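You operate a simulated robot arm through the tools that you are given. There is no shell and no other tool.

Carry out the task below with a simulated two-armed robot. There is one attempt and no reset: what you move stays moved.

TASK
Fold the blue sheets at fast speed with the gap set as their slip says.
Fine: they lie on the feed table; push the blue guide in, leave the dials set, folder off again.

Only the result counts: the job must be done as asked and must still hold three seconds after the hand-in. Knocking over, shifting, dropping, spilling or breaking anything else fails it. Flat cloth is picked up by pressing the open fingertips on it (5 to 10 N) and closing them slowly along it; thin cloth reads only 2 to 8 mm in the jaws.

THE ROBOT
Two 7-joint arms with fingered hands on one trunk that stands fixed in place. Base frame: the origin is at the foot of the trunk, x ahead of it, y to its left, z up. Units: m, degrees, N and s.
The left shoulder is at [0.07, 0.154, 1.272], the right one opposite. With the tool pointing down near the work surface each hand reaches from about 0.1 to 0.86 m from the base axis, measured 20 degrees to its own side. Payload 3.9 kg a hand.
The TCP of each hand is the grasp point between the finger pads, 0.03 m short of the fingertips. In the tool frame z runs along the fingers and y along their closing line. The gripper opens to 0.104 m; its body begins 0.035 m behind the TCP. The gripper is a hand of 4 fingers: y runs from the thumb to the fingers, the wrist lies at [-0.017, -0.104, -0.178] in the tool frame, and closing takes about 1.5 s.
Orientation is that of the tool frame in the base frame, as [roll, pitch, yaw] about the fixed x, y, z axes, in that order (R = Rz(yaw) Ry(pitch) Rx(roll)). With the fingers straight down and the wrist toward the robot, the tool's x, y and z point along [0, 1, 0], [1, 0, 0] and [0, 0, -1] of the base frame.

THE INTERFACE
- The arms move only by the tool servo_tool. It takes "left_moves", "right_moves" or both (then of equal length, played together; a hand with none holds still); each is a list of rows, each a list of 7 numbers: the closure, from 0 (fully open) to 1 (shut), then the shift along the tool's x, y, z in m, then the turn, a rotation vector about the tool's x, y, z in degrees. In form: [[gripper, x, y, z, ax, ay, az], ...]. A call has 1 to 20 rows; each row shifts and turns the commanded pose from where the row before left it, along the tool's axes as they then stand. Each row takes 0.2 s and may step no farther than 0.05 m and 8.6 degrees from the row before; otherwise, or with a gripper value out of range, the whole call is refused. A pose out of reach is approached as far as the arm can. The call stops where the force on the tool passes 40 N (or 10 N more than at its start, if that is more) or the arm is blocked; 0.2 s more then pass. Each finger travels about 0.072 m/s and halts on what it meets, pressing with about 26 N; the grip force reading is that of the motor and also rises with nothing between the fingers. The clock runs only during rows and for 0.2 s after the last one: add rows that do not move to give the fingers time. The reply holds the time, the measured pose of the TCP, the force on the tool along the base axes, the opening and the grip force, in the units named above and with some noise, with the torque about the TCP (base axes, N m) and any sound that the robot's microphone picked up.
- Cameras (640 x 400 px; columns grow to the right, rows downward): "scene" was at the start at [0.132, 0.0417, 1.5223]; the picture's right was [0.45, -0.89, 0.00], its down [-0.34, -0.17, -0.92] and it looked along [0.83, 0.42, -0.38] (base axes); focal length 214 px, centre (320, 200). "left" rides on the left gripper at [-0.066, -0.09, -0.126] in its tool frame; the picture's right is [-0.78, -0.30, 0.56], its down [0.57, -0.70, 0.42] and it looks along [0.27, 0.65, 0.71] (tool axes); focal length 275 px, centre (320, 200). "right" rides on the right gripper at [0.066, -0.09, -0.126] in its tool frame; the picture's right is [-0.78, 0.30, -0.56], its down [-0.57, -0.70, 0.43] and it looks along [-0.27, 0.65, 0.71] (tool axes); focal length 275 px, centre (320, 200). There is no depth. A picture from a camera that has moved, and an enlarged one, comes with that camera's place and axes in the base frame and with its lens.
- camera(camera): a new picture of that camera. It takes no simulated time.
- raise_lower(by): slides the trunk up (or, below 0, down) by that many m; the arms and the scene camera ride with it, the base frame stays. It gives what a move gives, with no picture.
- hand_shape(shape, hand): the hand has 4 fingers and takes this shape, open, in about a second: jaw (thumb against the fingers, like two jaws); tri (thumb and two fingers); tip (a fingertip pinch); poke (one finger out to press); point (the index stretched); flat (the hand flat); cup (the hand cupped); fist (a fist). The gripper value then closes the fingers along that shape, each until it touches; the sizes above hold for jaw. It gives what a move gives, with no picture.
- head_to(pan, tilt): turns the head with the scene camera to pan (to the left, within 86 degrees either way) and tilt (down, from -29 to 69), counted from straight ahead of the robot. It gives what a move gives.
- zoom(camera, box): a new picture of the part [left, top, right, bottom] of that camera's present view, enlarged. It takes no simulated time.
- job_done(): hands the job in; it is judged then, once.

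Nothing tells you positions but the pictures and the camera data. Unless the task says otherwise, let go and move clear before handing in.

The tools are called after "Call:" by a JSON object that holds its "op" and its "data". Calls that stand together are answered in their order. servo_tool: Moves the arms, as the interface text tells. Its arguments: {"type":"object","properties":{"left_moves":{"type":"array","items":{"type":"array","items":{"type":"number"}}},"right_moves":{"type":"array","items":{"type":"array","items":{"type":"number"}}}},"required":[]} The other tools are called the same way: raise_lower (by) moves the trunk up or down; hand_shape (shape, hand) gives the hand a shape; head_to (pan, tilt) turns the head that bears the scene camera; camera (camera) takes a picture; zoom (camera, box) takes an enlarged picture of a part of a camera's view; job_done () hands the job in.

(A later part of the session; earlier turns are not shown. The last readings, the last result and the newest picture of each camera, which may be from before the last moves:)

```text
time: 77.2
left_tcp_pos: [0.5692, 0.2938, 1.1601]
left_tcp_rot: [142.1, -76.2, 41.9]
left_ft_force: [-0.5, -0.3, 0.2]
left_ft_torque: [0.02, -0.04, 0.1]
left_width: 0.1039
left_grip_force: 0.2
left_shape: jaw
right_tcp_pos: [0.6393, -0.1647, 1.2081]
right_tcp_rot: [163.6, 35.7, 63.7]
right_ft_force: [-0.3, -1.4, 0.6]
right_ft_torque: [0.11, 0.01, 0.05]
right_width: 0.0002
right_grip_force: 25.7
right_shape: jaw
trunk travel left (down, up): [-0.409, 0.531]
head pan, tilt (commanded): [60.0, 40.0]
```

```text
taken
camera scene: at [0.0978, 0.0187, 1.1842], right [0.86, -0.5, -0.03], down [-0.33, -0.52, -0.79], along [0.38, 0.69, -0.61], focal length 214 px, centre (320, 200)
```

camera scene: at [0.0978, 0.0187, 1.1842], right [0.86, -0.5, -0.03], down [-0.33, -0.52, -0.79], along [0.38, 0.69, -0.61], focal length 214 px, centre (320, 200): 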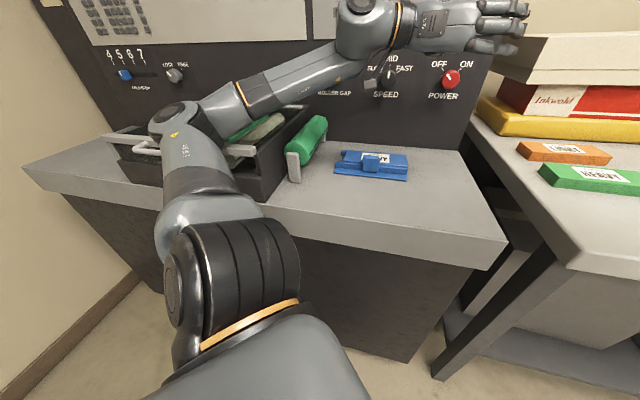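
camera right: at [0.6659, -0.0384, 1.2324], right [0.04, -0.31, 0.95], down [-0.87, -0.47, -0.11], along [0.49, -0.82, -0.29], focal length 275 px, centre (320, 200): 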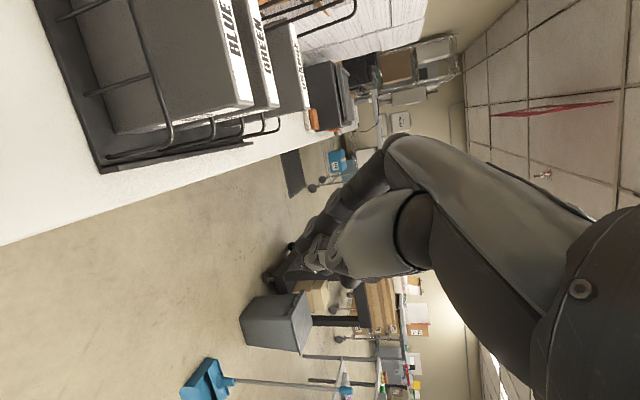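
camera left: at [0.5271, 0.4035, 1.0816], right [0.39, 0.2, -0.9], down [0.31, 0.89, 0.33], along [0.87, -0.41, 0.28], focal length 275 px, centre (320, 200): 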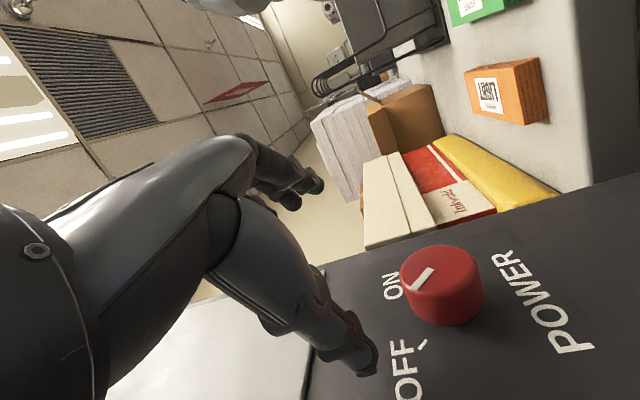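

Call:
{"op": "head_to", "data": {"pan": 55, "tilt": 38}}

Call:
{"op": "camera", "data": {"camera": "scene"}}

```text
time: 77.8
left_tcp_pos: [0.5681, 0.2945, 1.16]
left_tcp_rot: [144.0, -76.0, 40.6]
left_ft_force: [0.0, -0.1, -0.1]
left_ft_torque: [-0.01, -0.01, -0.01]
left_width: 0.104
left_grip_force: 0.0
left_shape: jaw
right_tcp_pos: [0.6416, -0.1637, 1.2084]
right_tcp_rot: [164.0, 35.6, 64.3]
right_ft_force: [0.3, 0.2, 0.0]
right_ft_torque: [0.0, 0.0, 0.04]
right_width: 0.0001
right_grip_force: 26.8
right_shape: jaw
trunk travel left (down, up): [-0.409, 0.531]
head pan, tilt (commanded): [55.0, 38.0]
```

```text
taken
camera scene: at [0.1052, 0.0158, 1.1874], right [0.82, -0.58, -0.03], down [-0.36, -0.47, -0.81], along [0.45, 0.67, -0.59], focal length 214 px, centre (320, 200)
```

scene: 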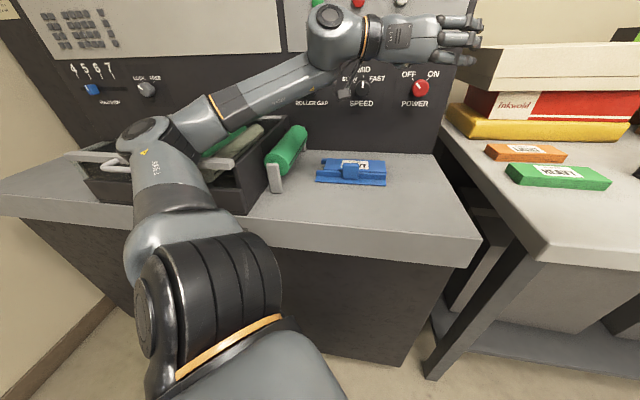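

All is calm again, with forces near zero, and the table items look in place. I raise the trunk now to lift the left elbow well clear of the tray.

Call:
{"op": "raise_lower", "data": {"by": 0.15}}

Call:
{"op": "camera", "data": {"camera": "scene"}}

```text
time: 79.6
left_tcp_pos: [0.5747, 0.2929, 1.3074]
left_tcp_rot: [144.5, -76.0, 40.1]
left_ft_force: [0.0, 0.1, 0.1]
left_ft_torque: [-0.02, -0.01, -0.01]
left_width: 0.1038
left_grip_force: 0.0
left_shape: jaw
right_tcp_pos: [0.6506, -0.1653, 1.3592]
right_tcp_rot: [164.2, 35.7, 64.2]
right_ft_force: [-0.1, 0.6, -0.2]
right_ft_torque: [0.0, -0.02, -0.01]
right_width: 0.0
right_grip_force: 26.0
right_shape: jaw
trunk travel left (down, up): [-0.559, 0.381]
head pan, tilt (commanded): [55.0, 38.0]
```

```text
taken
camera scene: at [0.121, 0.0401, 1.3335], right [0.81, -0.58, -0.03], down [-0.37, -0.48, -0.79], along [0.45, 0.65, -0.61], focal length 214 px, centre (320, 200)
```

scene: 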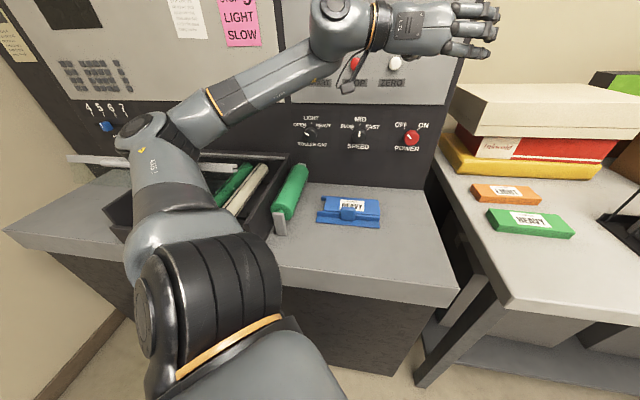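

Call:
{"op": "zoom", "data": {"camera": "scene", "box": [40, 100, 320, 260]}}

Call:
{"op": "zoom", "data": {"camera": "scene", "box": [260, 80, 460, 240]}}

```text
2.29 times, centred on (180, 180) of scene
camera zoom: at [0.121, 0.0401, 1.3335], right [0.81, -0.58, -0.03], down [-0.37, -0.48, -0.79], along [0.45, 0.65, -0.61], focal length 490 px, centre (640, 246)
```

zoom: 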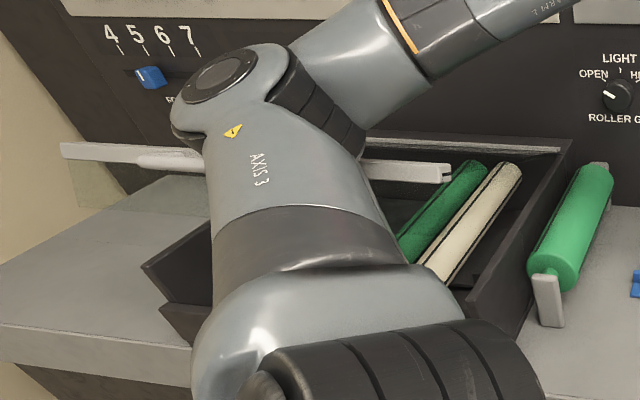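

```text
2.50 times, centred on (360, 160) of scene
camera zoom: at [0.121, 0.0401, 1.3335], right [0.81, -0.58, -0.03], down [-0.37, -0.48, -0.79], along [0.45, 0.65, -0.61], focal length 536 px, centre (220, 300)
```

zoom: 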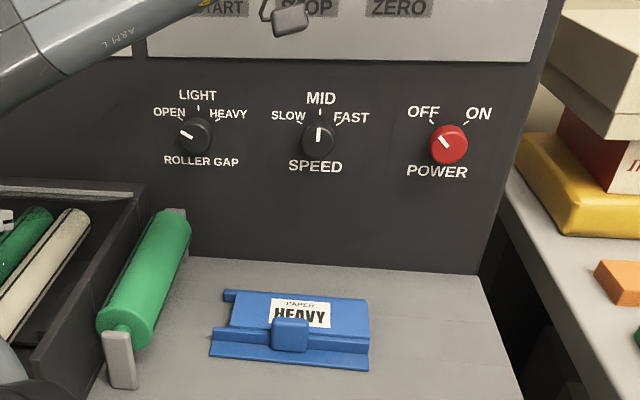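

My elbow is lifting a clear hinged guard with a grey front bar and handle over the roller tray, and it must not stay open. I look closely at how the arm and the guard touch.

Call:
{"op": "head_to", "data": {"pan": 80, "tilt": 35}}

Call:
{"op": "camera", "data": {"camera": "scene"}}

Call:
{"op": "zoom", "data": {"camera": "scene", "box": [140, 80, 420, 260]}}

```text
time: 80.5
left_tcp_pos: [0.5766, 0.2942, 1.3084]
left_tcp_rot: [144.9, -75.9, 39.9]
left_ft_force: [-0.5, 0.6, -0.1]
left_ft_torque: [0.01, 0.0, -0.02]
left_width: 0.1039
left_grip_force: 0.1
left_shape: jaw
right_tcp_pos: [0.6514, -0.1649, 1.3584]
right_tcp_rot: [164.1, 35.8, 64.3]
right_ft_force: [-0.4, 0.6, -0.3]
right_ft_torque: [0.02, -0.02, 0.01]
right_width: 0.0
right_grip_force: 25.7
right_shape: jaw
trunk travel left (down, up): [-0.559, 0.381]
head pan, tilt (commanded): [80.0, 35.0]
```

```text
taken
camera scene: at [0.0871, 0.0567, 1.339], right [0.98, -0.18, -0.02], down [-0.12, -0.55, -0.83], along [0.14, 0.82, -0.56], focal length 214 px, centre (320, 200)
```

scene: 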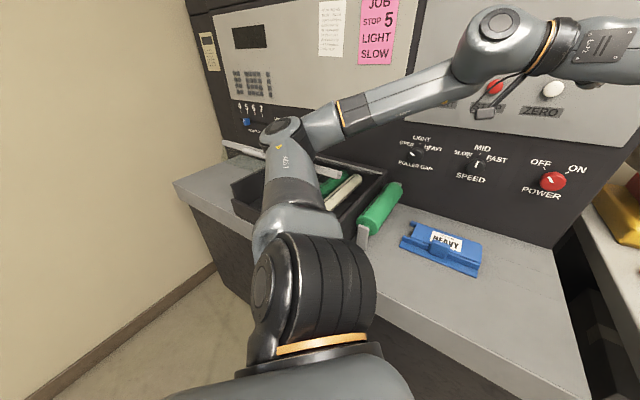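

```text
2.22 times, centred on (280, 170) of scene
camera zoom: at [0.0871, 0.0567, 1.339], right [0.98, -0.18, -0.02], down [-0.12, -0.55, -0.83], along [0.14, 0.82, -0.56], focal length 477 px, centre (409, 267)
```

zoom: 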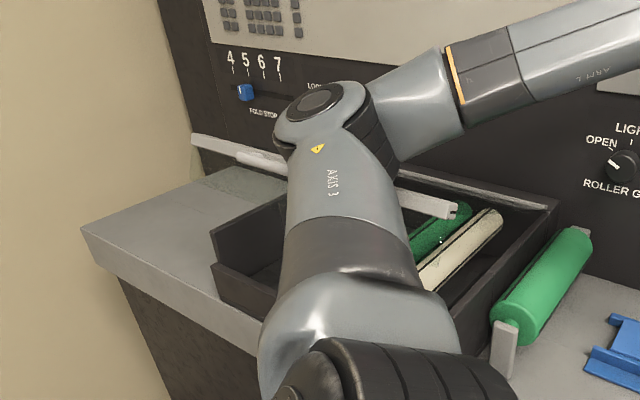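

Call:
{"op": "raise_lower", "data": {"by": -0.1}}

Call:
{"op": "zoom", "data": {"camera": "scene", "box": [140, 60, 420, 240]}}

```text
time: 81.8
left_tcp_pos: [0.57, 0.2951, 1.2102]
left_tcp_rot: [143.9, -75.9, 40.6]
left_ft_force: [0.0, -1.3, -0.1]
left_ft_torque: [-0.03, 0.05, 0.0]
left_width: 0.1035
left_grip_force: 0.0
left_shape: jaw
right_tcp_pos: [0.6447, -0.1655, 1.2584]
right_tcp_rot: [164.0, 35.7, 64.2]
right_ft_force: [-1.2, -0.4, 0.4]
right_ft_torque: [-0.01, 0.0, 0.0]
right_width: 0.0002
right_grip_force: 26.2
right_shape: jaw
trunk travel left (down, up): [-0.459, 0.481]
head pan, tilt (commanded): [80.0, 35.0]
```

```text
2.22 times, centred on (280, 150) of scene
camera zoom: at [0.0729, 0.0375, 1.2415], right [0.98, -0.18, -0.01], down [-0.11, -0.53, -0.84], along [0.14, 0.83, -0.54], focal length 477 px, centre (409, 311)
```

zoom: 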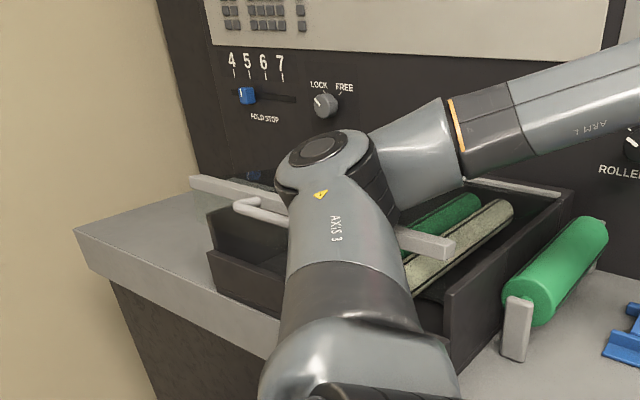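

The elbow is pressing on the guard's bar from the front and dragging it up with it. I pull the hand straight back toward the robot in small steps so the elbow withdraws.

Call:
{"op": "servo_tool", "data": {"left_moves": [[0, -0.0049, 0.0126, -0.0148, 0, 0, 0], [0, -0.0049, 0.0126, -0.0148, 0, 0, 0]]}}

Call:
{"op": "zoom", "data": {"camera": "scene", "box": [140, 60, 420, 240]}}

```text
time: 82.6
left_tcp_pos: [0.5102, 0.3243, 1.2024]
left_tcp_rot: [135.2, -75.1, 50.2]
left_ft_force: [-6.7, 3.8, -0.1]
left_ft_torque: [-0.12, -0.21, -0.24]
left_width: 0.1041
left_grip_force: 0.0
left_shape: jaw
right_tcp_pos: [0.6209, -0.0878, 1.2726]
right_tcp_rot: [160.9, 37.7, 64.1]
right_ft_force: [-1.9, 4.9, -0.9]
right_ft_torque: [-0.39, -0.12, -0.07]
right_width: 0.0003
right_grip_force: 26.4
right_shape: jaw
trunk travel left (down, up): [-0.459, 0.481]
head pan, tilt (commanded): [80.0, 35.0]
stopped in row 2 (left hand): the arm was blocked; the commanded pose is now the measured one
```

```text
2.22 times, centred on (280, 150) of scene
camera zoom: at [0.0967, 0.0573, 1.2429], right [0.99, -0.17, -0.03], down [-0.12, -0.55, -0.83], along [0.12, 0.82, -0.56], focal length 477 px, centre (409, 311)
```

zoom: 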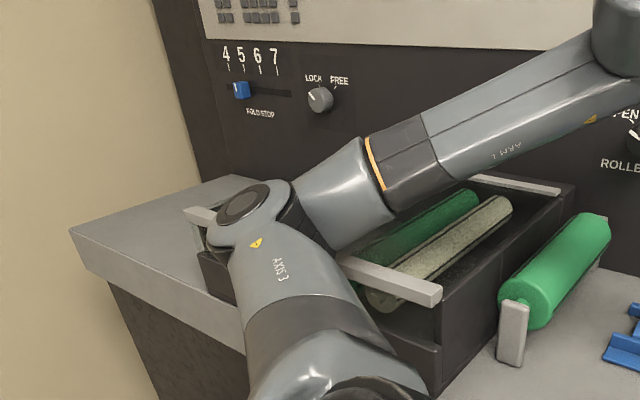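

The guard is back down to shut (bar at z≈0.99). I let things settle, then check whether the arm is free of it.

Call:
{"op": "head_to", "data": {"pan": 80, "tilt": 38}}

Call:
{"op": "camera", "data": {"camera": "scene"}}

Call:
{"op": "zoom", "data": {"camera": "scene", "box": [140, 60, 420, 240]}}

```text
time: 83.2
left_tcp_pos: [0.5162, 0.3112, 1.2059]
left_tcp_rot: [135.4, -75.5, 49.1]
left_ft_force: [0.3, 0.1, 0.1]
left_ft_torque: [-0.01, -0.01, 0.03]
left_width: 0.104
left_grip_force: 0.0
left_shape: jaw
right_tcp_pos: [0.6226, -0.1155, 1.2711]
right_tcp_rot: [161.6, 36.8, 62.9]
right_ft_force: [0.2, -0.9, 0.2]
right_ft_torque: [0.04, 0.01, 0.03]
right_width: 0.0001
right_grip_force: 26.0
right_shape: jaw
trunk travel left (down, up): [-0.459, 0.481]
head pan, tilt (commanded): [80.0, 38.0]
```

```text
taken
camera scene: at [0.0668, 0.0759, 1.2318], right [0.98, -0.18, 0.0], down [-0.11, -0.6, -0.79], along [0.14, 0.78, -0.61], focal length 214 px, centre (320, 200)
```

scene: 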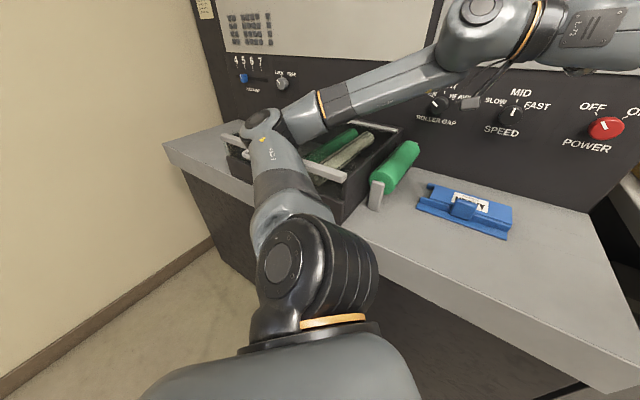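

```text
2.22 times, centred on (280, 150) of scene
camera zoom: at [0.0668, 0.0759, 1.2318], right [0.98, -0.18, 0.0], down [-0.11, -0.6, -0.79], along [0.14, 0.78, -0.61], focal length 477 px, centre (409, 311)
```

zoom: 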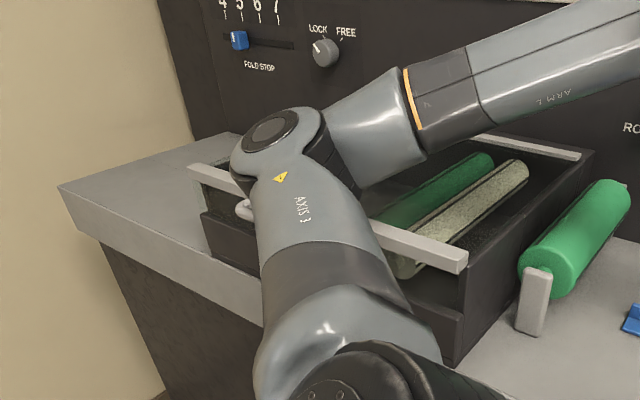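

Call:
{"op": "raise_lower", "data": {"by": 0.04}}

Call:
{"op": "zoom", "data": {"camera": "scene", "box": [140, 60, 420, 240]}}

```text
time: 84.1
left_tcp_pos: [0.5129, 0.3206, 1.244]
left_tcp_rot: [134.4, -75.2, 50.4]
left_ft_force: [0.3, -0.3, 1.1]
left_ft_torque: [0.01, 0.0, -0.01]
left_width: 0.1038
left_grip_force: 0.2
left_shape: jaw
right_tcp_pos: [0.6218, -0.1033, 1.3114]
right_tcp_rot: [161.3, 37.2, 63.2]
right_ft_force: [0.3, -0.7, 0.1]
right_ft_torque: [-0.03, 0.0, 0.03]
right_width: 0.0002
right_grip_force: 26.5
right_shape: jaw
trunk travel left (down, up): [-0.499, 0.441]
head pan, tilt (commanded): [80.0, 38.0]
```

```text
2.22 times, centred on (280, 150) of scene
camera zoom: at [0.0645, 0.0825, 1.2717], right [0.98, -0.17, 0.0], down [-0.11, -0.61, -0.79], along [0.14, 0.78, -0.62], focal length 477 px, centre (409, 311)
```

zoom: 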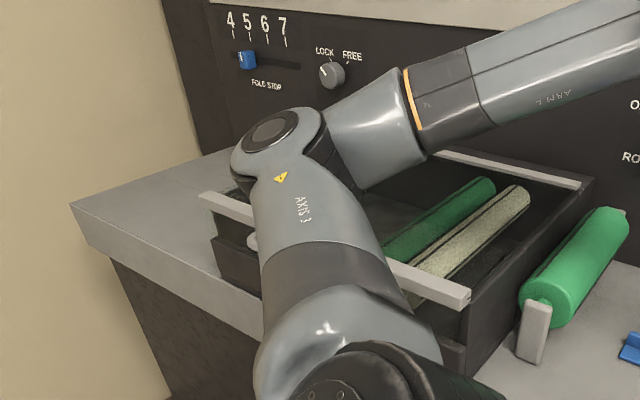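

The guard stays shut while the arm rises, so the arm is free of it. I raise further.

Call:
{"op": "raise_lower", "data": {"by": 0.12}}

Call:
{"op": "camera", "data": {"camera": "scene"}}

Call:
{"op": "zoom", "data": {"camera": "scene", "box": [140, 60, 420, 240]}}

```text
time: 85.6
left_tcp_pos: [0.5121, 0.3184, 1.365]
left_tcp_rot: [134.2, -75.2, 50.5]
left_ft_force: [0.4, 0.0, -1.0]
left_ft_torque: [-0.01, 0.02, -0.02]
left_width: 0.1041
left_grip_force: 0.0
left_shape: jaw
right_tcp_pos: [0.6204, -0.1054, 1.4317]
right_tcp_rot: [161.4, 37.2, 63.1]
right_ft_force: [0.5, -0.2, -0.4]
right_ft_torque: [-0.01, -0.01, -0.04]
right_width: 0.0
right_grip_force: 25.5
right_shape: jaw
trunk travel left (down, up): [-0.619, 0.321]
head pan, tilt (commanded): [80.0, 38.0]
```

```text
taken
camera scene: at [0.0642, 0.0811, 1.3918], right [0.98, -0.17, 0.0], down [-0.11, -0.61, -0.79], along [0.14, 0.78, -0.62], focal length 214 px, centre (320, 200)
```

scene: 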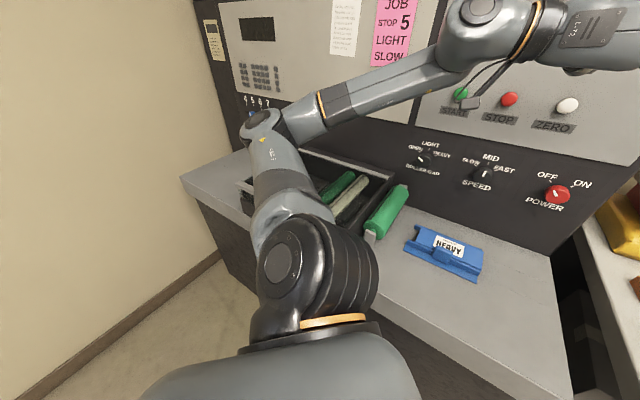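

```text
2.22 times, centred on (280, 150) of scene
camera zoom: at [0.0642, 0.0811, 1.3918], right [0.98, -0.17, 0.0], down [-0.11, -0.61, -0.79], along [0.14, 0.78, -0.62], focal length 477 px, centre (409, 311)
```

zoom: 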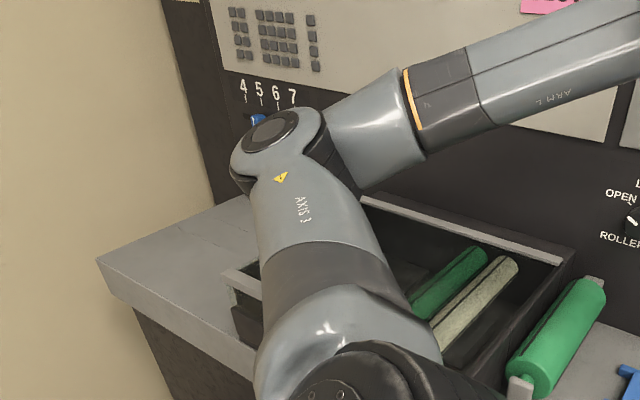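

The guard is shut and the arm is free. To keep the elbow away from it, I will use an elbow-up posture: fingers toward the panel and wrist above. I turn the left hand that way here, in free space.

Call:
{"op": "servo_tool", "data": {"left_moves": [[0, 0, 0, 0, 3.28, -1.62, 7.07], [0, 0, 0, 0, 3.28, -1.62, 7.07], [0, 0, 0, 0, 3.28, -1.62, 7.07], [0, 0, 0, 0, 3.28, -1.62, 7.07], [0, 0, 0, 0, 3.28, -1.62, 7.07], [0, 0, 0, 0, 3.28, -1.62, 7.07]]}}

Call:
{"op": "camera", "data": {"camera": "scene"}}

```text
time: 87.0
left_tcp_pos: [0.5139, 0.3182, 1.3645]
left_tcp_rot: [-114.2, -50.3, -45.6]
left_ft_force: [0.0, 0.2, -1.1]
left_ft_torque: [0.03, 0.02, -0.01]
left_width: 0.1041
left_grip_force: 0.1
left_shape: jaw
right_tcp_pos: [0.6218, -0.106, 1.4312]
right_tcp_rot: [161.4, 37.1, 63.2]
right_ft_force: [0.3, 0.2, -0.2]
right_ft_torque: [-0.01, -0.05, 0.0]
right_width: 0.0
right_grip_force: 26.0
right_shape: jaw
trunk travel left (down, up): [-0.619, 0.321]
head pan, tilt (commanded): [80.0, 38.0]
```

```text
taken
camera scene: at [0.0651, 0.0804, 1.3919], right [0.98, -0.17, 0.0], down [-0.11, -0.61, -0.79], along [0.14, 0.78, -0.62], focal length 214 px, centre (320, 200)
```

scene: 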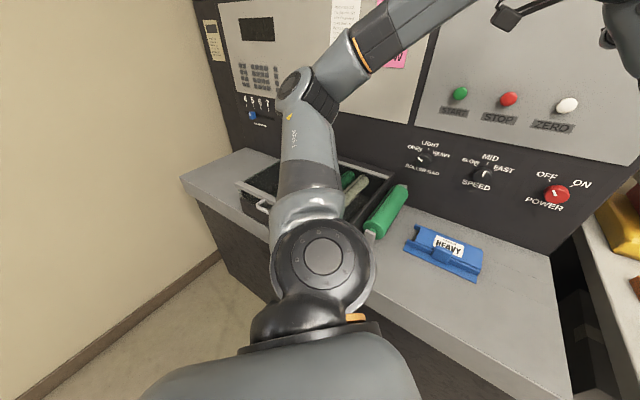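

Call:
{"op": "servo_tool", "data": {"left_moves": [[0, 0, 0, 0, 3.28, -1.62, 7.07], [0, 0, 0, 0, 3.28, -1.62, 7.07], [0, 0, 0, 0, 3.28, -1.62, 7.07], [0, 0, 0, 0, 3.28, -1.62, 7.07], [0, 0, 0, 0, 3.28, -1.62, 7.07], [0, 0, 0, 0, 3.28, -1.62, 7.07], [0, 0, 0, 0, 3.28, -1.62, 7.07]]}}

Call:
{"op": "head_to", "data": {"pan": 55, "tilt": 25}}

Call:
{"op": "camera", "data": {"camera": "scene"}}

Call:
{"op": "camera", "data": {"camera": "left"}}

```text
time: 88.6
left_tcp_pos: [0.5114, 0.3165, 1.3656]
left_tcp_rot: [-89.8, 0.2, -44.8]
left_ft_force: [-0.9, -0.1, 1.1]
left_ft_torque: [-0.03, -0.03, 0.02]
left_width: 0.1038
left_grip_force: 0.0
left_shape: jaw
right_tcp_pos: [0.6196, -0.1063, 1.4321]
right_tcp_rot: [161.2, 37.0, 62.9]
right_ft_force: [0.3, -0.2, -0.4]
right_ft_torque: [0.01, -0.02, 0.02]
right_width: 0.0001
right_grip_force: 26.3
right_shape: jaw
trunk travel left (down, up): [-0.619, 0.321]
head pan, tilt (commanded): [80.0, 38.0]
```

```text
time: 89.5
left_tcp_pos: [0.5132, 0.3188, 1.3652]
left_tcp_rot: [-90.0, 0.0, -44.9]
left_ft_force: [0.0, -0.7, 0.3]
left_ft_torque: [0.04, 0.0, 0.0]
left_width: 0.1043
left_grip_force: 0.1
left_shape: jaw
right_tcp_pos: [0.6211, -0.1058, 1.4325]
right_tcp_rot: [161.3, 37.2, 63.1]
right_ft_force: [0.6, -0.2, 0.7]
right_ft_torque: [-0.01, 0.0, -0.03]
right_width: 0.0
right_grip_force: 26.2
right_shape: jaw
trunk travel left (down, up): [-0.619, 0.321]
head pan, tilt (commanded): [55.0, 25.0]
```

```text
taken
camera scene: at [0.1021, 0.0717, 1.4122], right [0.82, -0.57, 0.0], down [-0.24, -0.35, -0.91], along [0.52, 0.74, -0.42], focal length 214 px, centre (320, 200)
```

scene: 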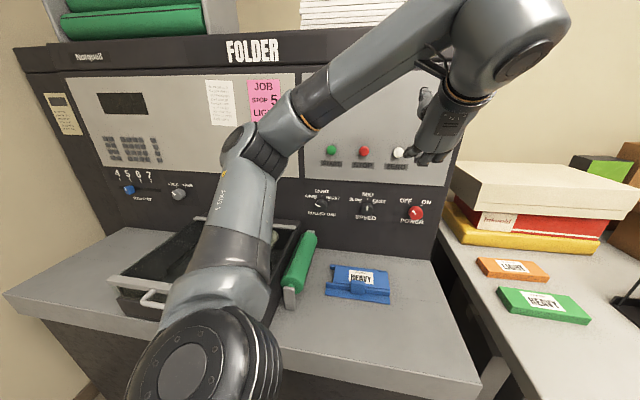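

```text
taken
camera left: at [0.3772, 0.2765, 1.4541], right [-0.16, 0.94, 0.3], down [0.71, -0.1, 0.7], along [0.69, 0.32, -0.65], focal length 275 px, centre (320, 200)
```

left: 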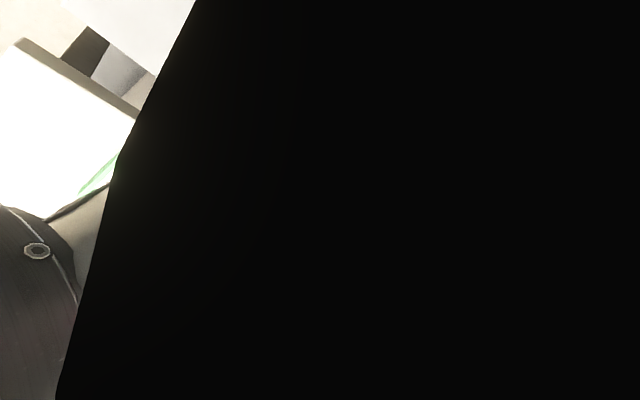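

The left hand now points at the panel with the wrist above, and the guard is seen shut in this view. I raise the trunk a little and then lower the hand toward the dials so that the elbow stays high.

Call:
{"op": "raise_lower", "data": {"by": 0.15}}

Call:
{"op": "servo_tool", "data": {"left_moves": [[0, -0.01, 0.03, 0.01, 0, 0, 0], [0, -0.01, 0.03, 0.01, 0, 0, 0], [0, -0.01, 0.03, 0.01, 0, 0, 0], [0, -0.01, 0.03, 0.01, 0, 0, 0], [0, -0.01, 0.03, 0.01, 0, 0, 0], [0, -0.01, 0.03, 0.01, 0, 0, 0]]}}

Call:
{"op": "camera", "data": {"camera": "scene"}}

Call:
{"op": "camera", "data": {"camera": "left"}}

```text
time: 91.2
left_tcp_pos: [0.5135, 0.3185, 1.5147]
left_tcp_rot: [-90.0, 0.1, -44.9]
left_ft_force: [-0.3, 0.2, 0.9]
left_ft_torque: [-0.02, -0.01, -0.03]
left_width: 0.1043
left_grip_force: 0.1
left_shape: jaw
right_tcp_pos: [0.6204, -0.1061, 1.5825]
right_tcp_rot: [161.2, 37.0, 63.2]
right_ft_force: [0.0, -1.1, 0.4]
right_ft_torque: [0.02, 0.0, 0.03]
right_width: 0.0
right_grip_force: 26.0
right_shape: jaw
trunk travel left (down, up): [-0.769, 0.171]
head pan, tilt (commanded): [55.0, 25.0]
```

```text
time: 92.6
left_tcp_pos: [0.5108, 0.4046, 1.3339]
left_tcp_rot: [-90.0, -0.1, -44.8]
left_ft_force: [0.2, 0.0, -0.9]
left_ft_torque: [0.03, 0.0, -0.02]
left_width: 0.1043
left_grip_force: 0.0
left_shape: jaw
right_tcp_pos: [0.6197, -0.1048, 1.5831]
right_tcp_rot: [161.3, 37.2, 63.1]
right_ft_force: [0.1, 0.1, 0.8]
right_ft_torque: [0.01, 0.02, 0.01]
right_width: 0.0001
right_grip_force: 25.8
right_shape: jaw
trunk travel left (down, up): [-0.769, 0.171]
head pan, tilt (commanded): [55.0, 25.0]
```

```text
taken
camera scene: at [0.102, 0.0723, 1.5622], right [0.82, -0.57, 0.0], down [-0.24, -0.35, -0.91], along [0.52, 0.74, -0.42], focal length 214 px, centre (320, 200)
```

scene: 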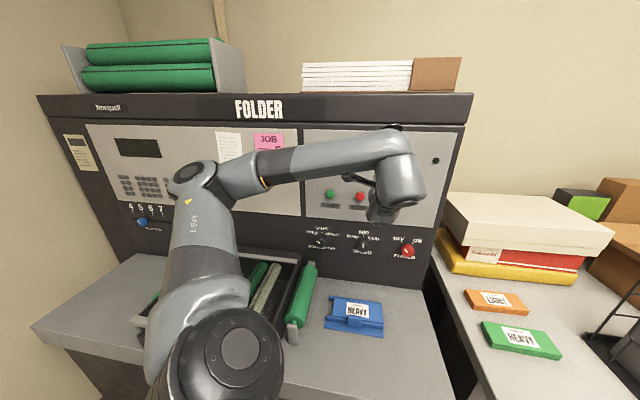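

```text
taken
camera left: at [0.3752, 0.3624, 1.4232], right [-0.16, 0.94, 0.3], down [0.7, -0.1, 0.7], along [0.69, 0.32, -0.65], focal length 275 px, centre (320, 200)
```

left: 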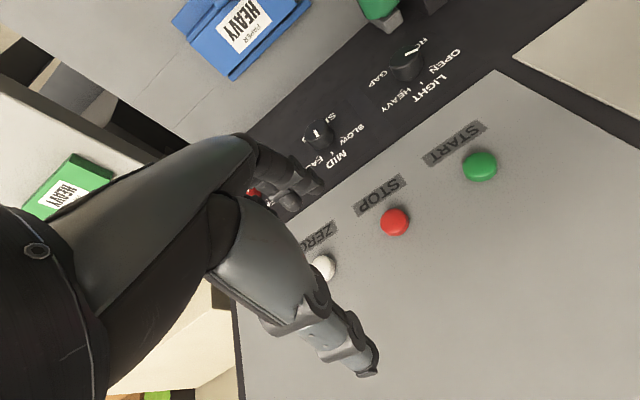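

Call:
{"op": "servo_tool", "data": {"left_moves": [[0, 0, 0.03, 0, 0, 0, 0], [0, 0, 0.03, 0, 0, 0, 0], [0, 0, 0.03, 0, 0, 0, 0], [0, 0, 0.03, 0, 0, 0, 0], [0, 0, 0.03, 0, 0, 0, 0]]}}

Call:
{"op": "camera", "data": {"camera": "scene"}}

Call:
{"op": "camera", "data": {"camera": "left"}}

```text
time: 93.8
left_tcp_pos: [0.5124, 0.4049, 1.183]
left_tcp_rot: [-90.0, 0.0, -45.0]
left_ft_force: [-0.1, 0.9, -1.0]
left_ft_torque: [-0.02, 0.0, -0.01]
left_width: 0.1039
left_grip_force: 0.0
left_shape: jaw
right_tcp_pos: [0.6217, -0.1053, 1.5826]
right_tcp_rot: [161.4, 37.3, 63.1]
right_ft_force: [0.5, 0.1, 0.3]
right_ft_torque: [0.01, 0.01, -0.01]
right_width: 0.0001
right_grip_force: 26.1
right_shape: jaw
trunk travel left (down, up): [-0.769, 0.171]
head pan, tilt (commanded): [55.0, 25.0]
```

```text
taken
camera scene: at [0.1027, 0.0723, 1.5622], right [0.82, -0.57, 0.0], down [-0.24, -0.35, -0.91], along [0.52, 0.74, -0.42], focal length 214 px, centre (320, 200)
```

scene: 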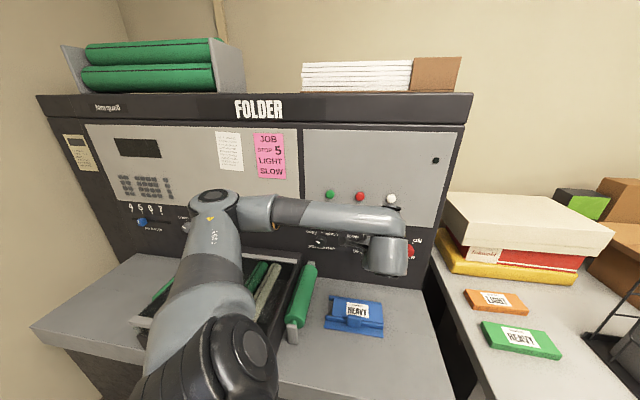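

```text
taken
camera left: at [0.3768, 0.3631, 1.2726], right [-0.16, 0.94, 0.3], down [0.7, -0.1, 0.7], along [0.69, 0.32, -0.65], focal length 275 px, centre (320, 200)
```

left: 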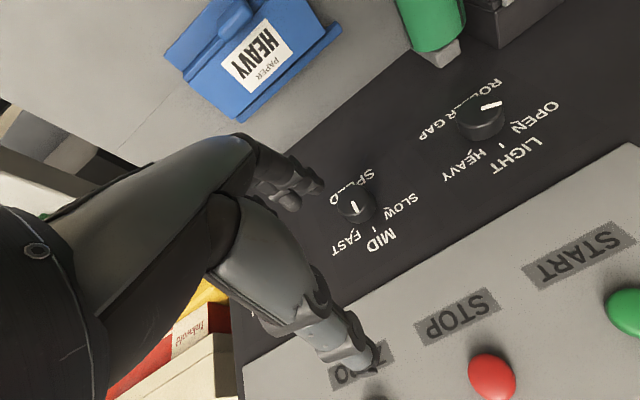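

The view is good: the speed dial is at s≈0.061, z≈1.085 and the gap dial at s≈-0.094, z≈1.081. I align with the speed dial first and turn the hand back by 45° so that I can then turn it clockwise.

Call:
{"op": "servo_tool", "data": {"left_moves": [[0, -0.005, 0.03, 0.01, 0, 0, 0], [0, -0.005, 0.03, 0.01, 0, 0, 0], [0, -0.0055, 0.03, 0.01, 0, 0, 0], [0, 0, 0.008, 0.01, 0, 0, 0], [0, 0, 0, 0.01, 0, 0, 0], [0, 0, 0, 0, 0, 0, -7.5], [0, 0, 0, 0, 0, 0, -7.5], [0, 0, 0, 0, 0, 0, -7.5], [0, 0, 0, 0, 0, 0, -7.5], [0, 0, 0, 0, 0, 0, -7.5], [0, 0, 0, 0, 0, 0, -7.5]]}}

Call:
{"op": "camera", "data": {"camera": "scene"}}

Call:
{"op": "camera", "data": {"camera": "left"}}

```text
time: 96.2
left_tcp_pos: [0.5343, 0.4509, 1.086]
left_tcp_rot: [-90.0, -45.1, -44.8]
left_ft_force: [-0.6, 0.0, -0.3]
left_ft_torque: [-0.01, -0.01, -0.02]
left_width: 0.104
left_grip_force: 0.1
left_shape: jaw
right_tcp_pos: [0.6187, -0.1046, 1.5827]
right_tcp_rot: [161.3, 37.1, 63.1]
right_ft_force: [0.5, -0.8, 0.2]
right_ft_torque: [-0.01, -0.01, -0.03]
right_width: 0.0
right_grip_force: 26.2
right_shape: jaw
trunk travel left (down, up): [-0.769, 0.171]
head pan, tilt (commanded): [55.0, 25.0]
```

```text
taken
camera scene: at [0.1011, 0.0722, 1.5623], right [0.82, -0.57, 0.0], down [-0.24, -0.35, -0.91], along [0.52, 0.74, -0.42], focal length 214 px, centre (320, 200)
```

scene: 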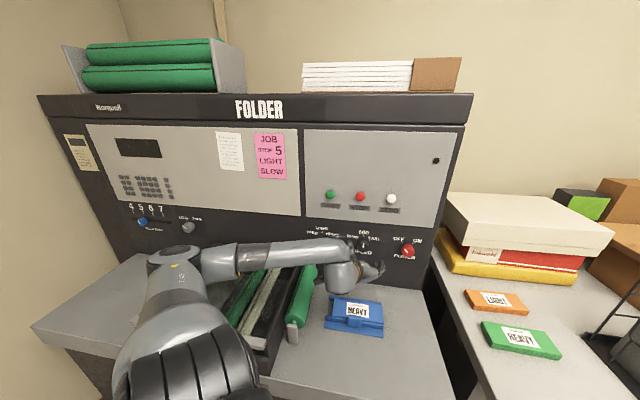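

```text
taken
camera left: at [0.369, 0.4398, 1.1031], right [-0.14, 0.93, -0.34], down [0.23, 0.37, 0.9], along [0.96, 0.05, -0.27], focal length 275 px, centre (320, 200)
```

left: 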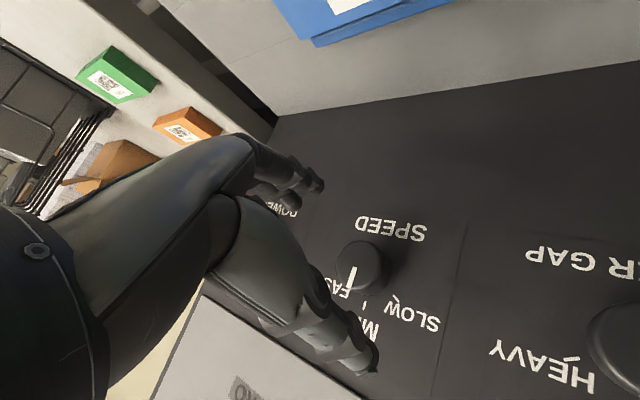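

Call:
{"op": "zoom", "data": {"camera": "left", "box": [300, 200, 440, 320]}}

```text
3.33 times, centred on (370, 260) of left
camera zoom: at [0.369, 0.4398, 1.1031], right [-0.14, 0.93, -0.34], down [0.23, 0.37, 0.9], along [0.96, 0.05, -0.27], focal length 918 px, centre (153, 0)
```

zoom: 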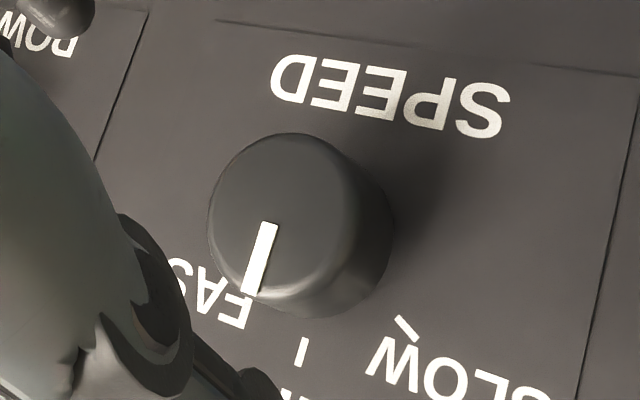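

Call:
{"op": "servo_tool", "data": {"left_moves": [[0, 0, 0.0085, 0.01, 0, 0, 0], [0, 0, 0, 0.015, 0, 0, 0], [0, 0, 0, 0.015, 0, 0, 0], [0, 0, 0, 0.012, 0, 0, 0], [0, 0, 0, 0.008, 0, 0, 0], [0, 0, 0, 0, 0, 0, 0]]}}

Call:
{"op": "camera", "data": {"camera": "left"}}

Call:
{"op": "camera", "data": {"camera": "scene"}}

```text
time: 97.6
left_tcp_pos: [0.5827, 0.4883, 1.0791]
left_tcp_rot: [-90.0, -45.0, -45.1]
left_ft_force: [1.2, -0.2, 0.5]
left_ft_torque: [0.0, -0.02, -0.01]
left_width: 0.1038
left_grip_force: 0.1
left_shape: jaw
right_tcp_pos: [0.6189, -0.1057, 1.5834]
right_tcp_rot: [161.3, 37.1, 63.2]
right_ft_force: [0.0, -0.8, -0.2]
right_ft_torque: [0.05, 0.04, -0.03]
right_width: 0.0001
right_grip_force: 26.3
right_shape: jaw
trunk travel left (down, up): [-0.769, 0.171]
head pan, tilt (commanded): [55.0, 25.0]
```

```text
taken
camera left: at [0.4169, 0.4777, 1.097], right [-0.14, 0.93, -0.34], down [0.24, 0.36, 0.9], along [0.96, 0.05, -0.27], focal length 275 px, centre (320, 200)
```

left: 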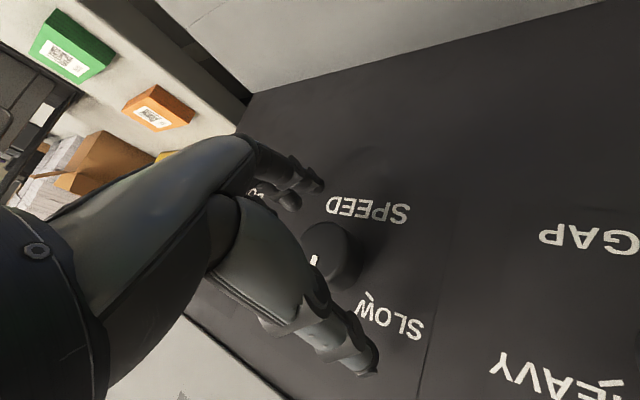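

```text
taken
camera scene: at [0.1018, 0.0715, 1.5622], right [0.82, -0.57, 0.0], down [-0.24, -0.35, -0.91], along [0.52, 0.74, -0.42], focal length 214 px, centre (320, 200)
```

scene: 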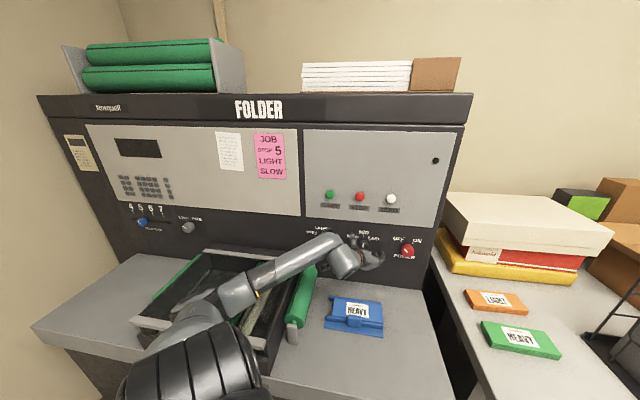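

The fingers straddle the speed dial, but the elbow has dropped close to the guard. I back out, raise the trunk more and come in again with a higher elbow.

Call:
{"op": "servo_tool", "data": {"left_moves": [[0, 0, 0, -0.02, 0, 0, 0], [0, 0, 0, -0.025, 0, 0, 0], [0, 0, 0, -0.025, 0, 0, 0], [0, 0, 0, -0.02, 0, 0, 8], [0, 0, 0, -0.02, 0, 0, 8], [0, 0, 0, 0, 0, 0, 8], [0, 0, 0, 0, 0, 0, 8], [0, 0, 0, 0, 0, 0, 8], [0, 0, 0, 0, 0, 0, 5]]}}

Call:
{"op": "raise_lower", "data": {"by": 0.16}}

Call:
{"op": "camera", "data": {"camera": "scene"}}

```text
time: 99.6
left_tcp_pos: [0.5066, 0.4112, 1.0808]
left_tcp_rot: [-89.9, 0.3, -45.0]
left_ft_force: [-0.2, 0.0, 0.4]
left_ft_torque: [0.01, -0.01, -0.01]
left_width: 0.1037
left_grip_force: 0.1
left_shape: jaw
right_tcp_pos: [0.6204, -0.1069, 1.5824]
right_tcp_rot: [161.3, 37.1, 63.1]
right_ft_force: [-0.2, 0.7, -0.1]
right_ft_torque: [-0.01, -0.01, 0.0]
right_width: 0.0002
right_grip_force: 26.1
right_shape: jaw
trunk travel left (down, up): [-0.769, 0.171]
head pan, tilt (commanded): [55.0, 25.0]
```

```text
time: 101.4
left_tcp_pos: [0.5051, 0.41, 1.2412]
left_tcp_rot: [-90.0, 0.0, -44.9]
left_ft_force: [0.3, 0.6, -0.3]
left_ft_torque: [-0.02, 0.02, -0.03]
left_width: 0.1039
left_grip_force: 0.1
left_shape: jaw
right_tcp_pos: [0.621, -0.1058, 1.7415]
right_tcp_rot: [161.4, 37.1, 63.2]
right_ft_force: [0.1, -0.5, -0.6]
right_ft_torque: [-0.02, 0.0, -0.02]
right_width: 0.0
right_grip_force: 26.3
right_shape: jaw
trunk travel left (down, up): [-0.929, 0.011]
head pan, tilt (commanded): [55.0, 25.0]
```

```text
taken
camera scene: at [0.1021, 0.0715, 1.7222], right [0.82, -0.57, 0.0], down [-0.24, -0.35, -0.91], along [0.52, 0.74, -0.42], focal length 214 px, centre (320, 200)
```

scene: 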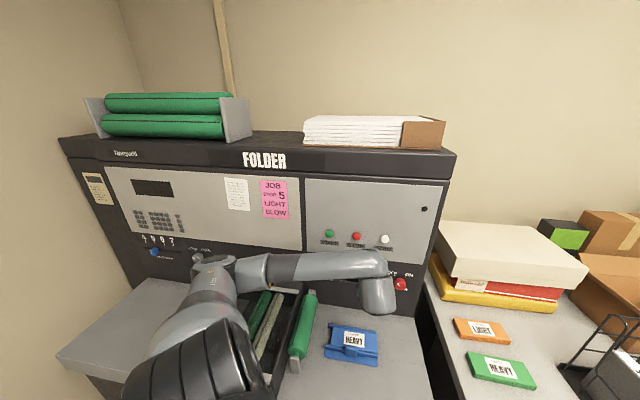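

Call:
{"op": "servo_tool", "data": {"left_moves": [[0, 0, 0.03, 0, 0, 0, 0], [0, 0, 0.03, 0, 0, 0, 0], [0, 0, 0.03, 0.01, 0, 0, 0], [0, 0, 0.03, 0.01, 0, 0, 0], [0, 0, 0.03, 0.01, 0, 0, 0], [0, 0, 0.01, 0.01, 0, 0, 0]]}}

Call:
{"op": "camera", "data": {"camera": "scene"}}

Call:
{"op": "camera", "data": {"camera": "left"}}

```text
time: 102.8
left_tcp_pos: [0.5343, 0.4385, 1.0811]
left_tcp_rot: [-90.0, 0.0, -44.8]
left_ft_force: [-0.1, 0.8, 0.7]
left_ft_torque: [-0.03, 0.01, -0.01]
left_width: 0.104
left_grip_force: 0.0
left_shape: jaw
right_tcp_pos: [0.6208, -0.1064, 1.7412]
right_tcp_rot: [161.3, 37.1, 63.4]
right_ft_force: [0.2, 0.0, -0.2]
right_ft_torque: [-0.01, 0.01, -0.03]
right_width: 0.0001
right_grip_force: 25.6
right_shape: jaw
trunk travel left (down, up): [-0.929, 0.011]
head pan, tilt (commanded): [55.0, 25.0]
```

```text
taken
camera scene: at [0.1026, 0.0716, 1.7222], right [0.82, -0.57, 0.0], down [-0.24, -0.35, -0.91], along [0.52, 0.74, -0.42], focal length 214 px, centre (320, 200)
```

scene: 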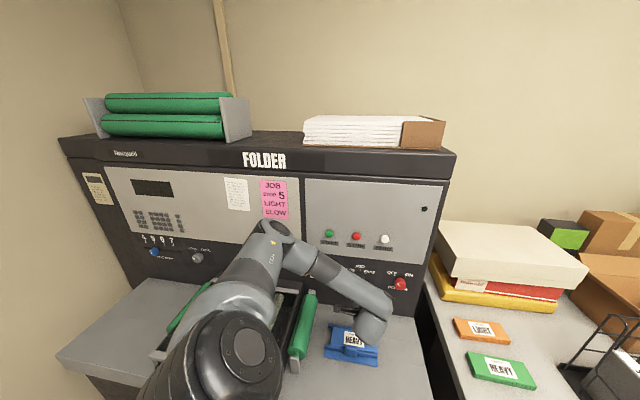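

```text
taken
camera left: at [0.3989, 0.3969, 1.1697], right [-0.16, 0.94, 0.3], down [0.71, -0.1, 0.7], along [0.69, 0.32, -0.65], focal length 275 px, centre (320, 200)
```

left: 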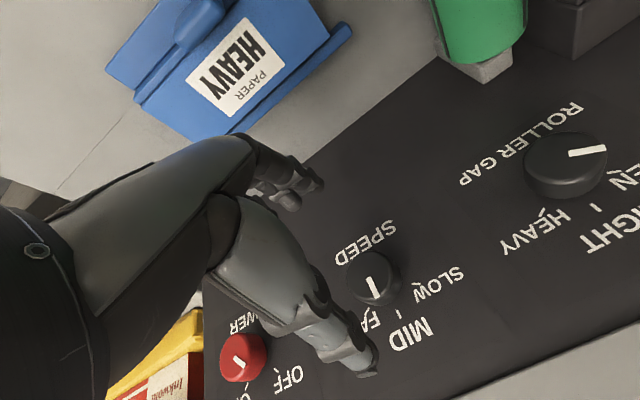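

The elbow now rides high and clear of the guard. I pre-turn the hand by -30°, align with the speed dial and move in.

Call:
{"op": "servo_tool", "data": {"left_moves": [[0, 0, 0, 0, 0, 0, -7.5], [0, 0, 0, 0, 0, 0, -7.5], [0, 0, 0, 0, 0, 0, -7.5], [0, -0.0026, -0.0015, 0.005, 0, 0, -7.5], [0, 0, 0, 0.015, 0, 0, 0], [0, 0, 0, 0.015, 0, 0, 0], [0, 0, 0, 0.015, 0, 0, 0], [0, 0, 0, 0.01, 0, 0, 0], [0, 0, 0, 0.01, 0, 0, 0], [0, 0, 0, 0, 0, 0, 0]]}}

Call:
{"op": "camera", "data": {"camera": "scene"}}

Call:
{"op": "camera", "data": {"camera": "left"}}

```text
time: 104.8
left_tcp_pos: [0.6276, 0.4286, 1.124]
left_tcp_rot: [-91.6, -29.7, -44.9]
left_ft_force: [-38.7, -29.1, 17.1]
left_ft_torque: [-1.78, 0.43, -3.2]
left_width: 0.1039
left_grip_force: 0.1
left_shape: jaw
left hand out of reach, approached as far as the arm can: row 3, 4, 5, 6
right_tcp_pos: [0.6087, -0.1097, 1.7451]
right_tcp_rot: [161.0, 36.7, 62.9]
right_ft_force: [0.8, 0.1, -0.4]
right_ft_torque: [0.0, 0.0, -0.01]
right_width: 0.0
right_grip_force: 26.2
right_shape: jaw
trunk travel left (down, up): [-0.929, 0.011]
head pan, tilt (commanded): [55.0, 25.0]
stopped in row 9 (left hand): the force on the tool passed its limit at 46 N (the readings are from after the stop); the commanded pose is now the measured one
```

```text
taken
camera scene: at [0.0908, 0.0631, 1.7235], right [0.82, -0.57, 0.0], down [-0.24, -0.34, -0.91], along [0.52, 0.74, -0.42], focal length 214 px, centre (320, 200)
```

scene: 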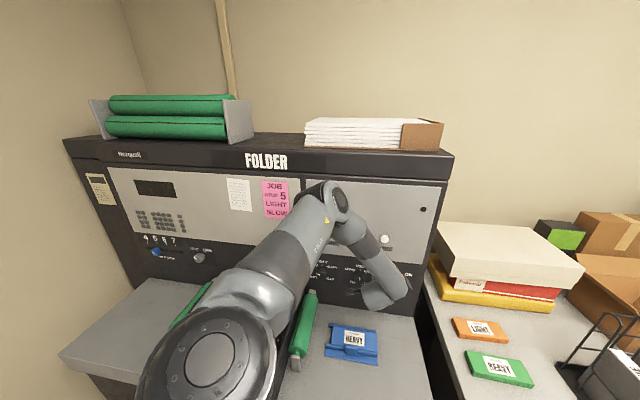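

```text
taken
camera left: at [0.4667, 0.4148, 1.172], right [-0.18, 0.97, -0.14], down [0.42, 0.2, 0.88], along [0.89, 0.1, -0.45], focal length 275 px, centre (320, 200)
```

left: 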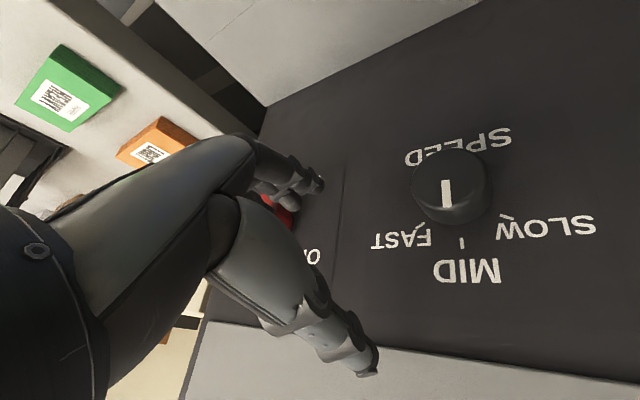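

The rotation went out of reach, the hand drifted right and pressed the panel. I back straight off at once.

Call:
{"op": "servo_tool", "data": {"left_moves": [[0, 0, 0, -0.02, 0, 0, 0], [0, 0, 0, -0.03, 0, 0, 0], [0, 0, 0, -0.03, 0, 0, 0]]}}

Call:
{"op": "camera", "data": {"camera": "scene"}}

Call:
{"op": "camera", "data": {"camera": "left"}}

```text
time: 105.6
left_tcp_pos: [0.5769, 0.3775, 1.1272]
left_tcp_rot: [-91.0, -29.2, -44.3]
left_ft_force: [0.1, -0.6, 1.3]
left_ft_torque: [0.03, -0.01, 0.0]
left_width: 0.1038
left_grip_force: 0.0
left_shape: jaw
right_tcp_pos: [0.6145, -0.1093, 1.7452]
right_tcp_rot: [161.2, 36.8, 63.0]
right_ft_force: [1.0, -1.5, 0.3]
right_ft_torque: [0.01, -0.03, 0.0]
right_width: 0.0
right_grip_force: 26.0
right_shape: jaw
trunk travel left (down, up): [-0.929, 0.011]
head pan, tilt (commanded): [55.0, 25.0]
```

```text
taken
camera scene: at [0.0967, 0.0659, 1.7228], right [0.82, -0.57, 0.0], down [-0.24, -0.34, -0.91], along [0.52, 0.74, -0.42], focal length 214 px, centre (320, 200)
```

scene: 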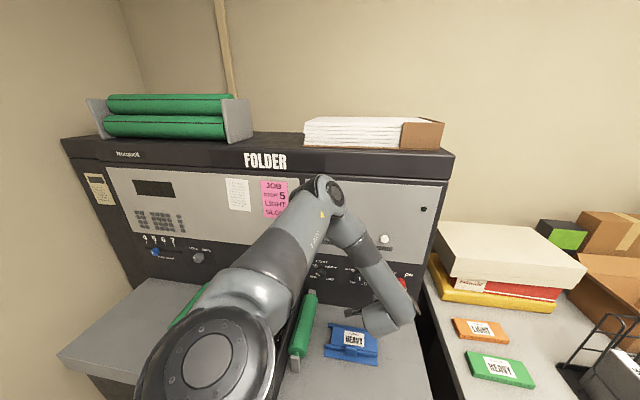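

```text
taken
camera left: at [0.4168, 0.3612, 1.1753], right [-0.19, 0.97, -0.13], down [0.42, 0.2, 0.89], along [0.89, 0.11, -0.45], focal length 275 px, centre (320, 200)
```

left: 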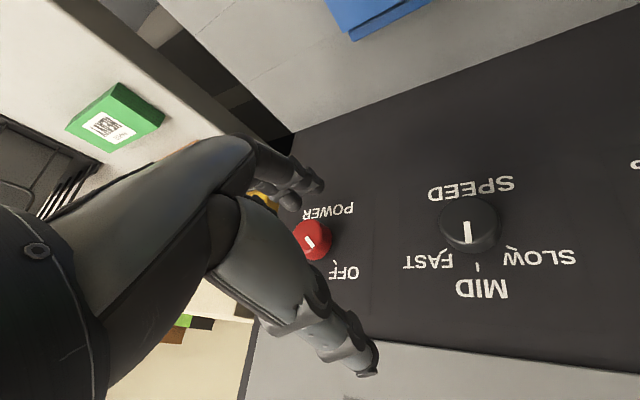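

Call:
{"op": "servo_tool", "data": {"left_moves": [[0, 0, 0, -0.01, 0, 0, 7.3], [0, 0, 0, -0.01, 0, 0, 7.3], [0, 0, 0, 0, 0, 0, 7.3], [0, 0, 0, 0, 0, 0, 7.3], [0, -0.02, 0.01, 0, 0, 0, 0], [0, -0.02, 0.01, 0, 0, 0, 0], [0, -0.02, 0.01, 0, 0, 0, 0], [0, -0.015, 0.01, 0, 0, 0, 0], [0, 0, 0, 0, 0, 0, 0]]}}

Call:
{"op": "camera", "data": {"camera": "scene"}}

```text
time: 107.6
left_tcp_pos: [0.5105, 0.4219, 1.0835]
left_tcp_rot: [-90.9, -0.5, -45.2]
left_ft_force: [-0.2, 0.1, -0.1]
left_ft_torque: [0.01, 0.0, 0.01]
left_width: 0.104
left_grip_force: 0.1
left_shape: jaw
right_tcp_pos: [0.6191, -0.101, 1.7431]
right_tcp_rot: [161.4, 37.1, 63.3]
right_ft_force: [0.6, 0.3, -0.8]
right_ft_torque: [-0.01, 0.0, 0.02]
right_width: 0.0003
right_grip_force: 26.2
right_shape: jaw
trunk travel left (down, up): [-0.929, 0.011]
head pan, tilt (commanded): [55.0, 25.0]
```

```text
taken
camera scene: at [0.1016, 0.0716, 1.7223], right [0.82, -0.57, 0.0], down [-0.24, -0.35, -0.91], along [0.52, 0.74, -0.42], focal length 214 px, centre (320, 200)
```

scene: 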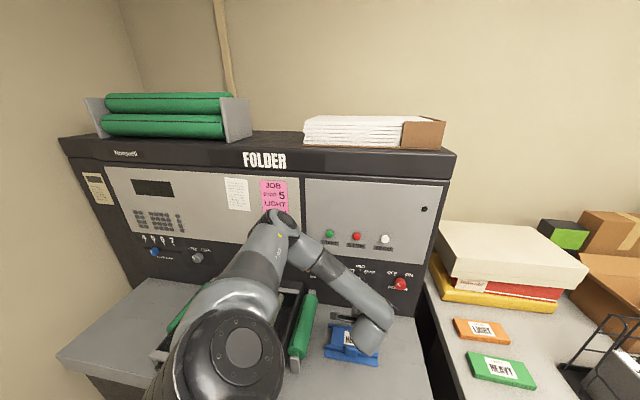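

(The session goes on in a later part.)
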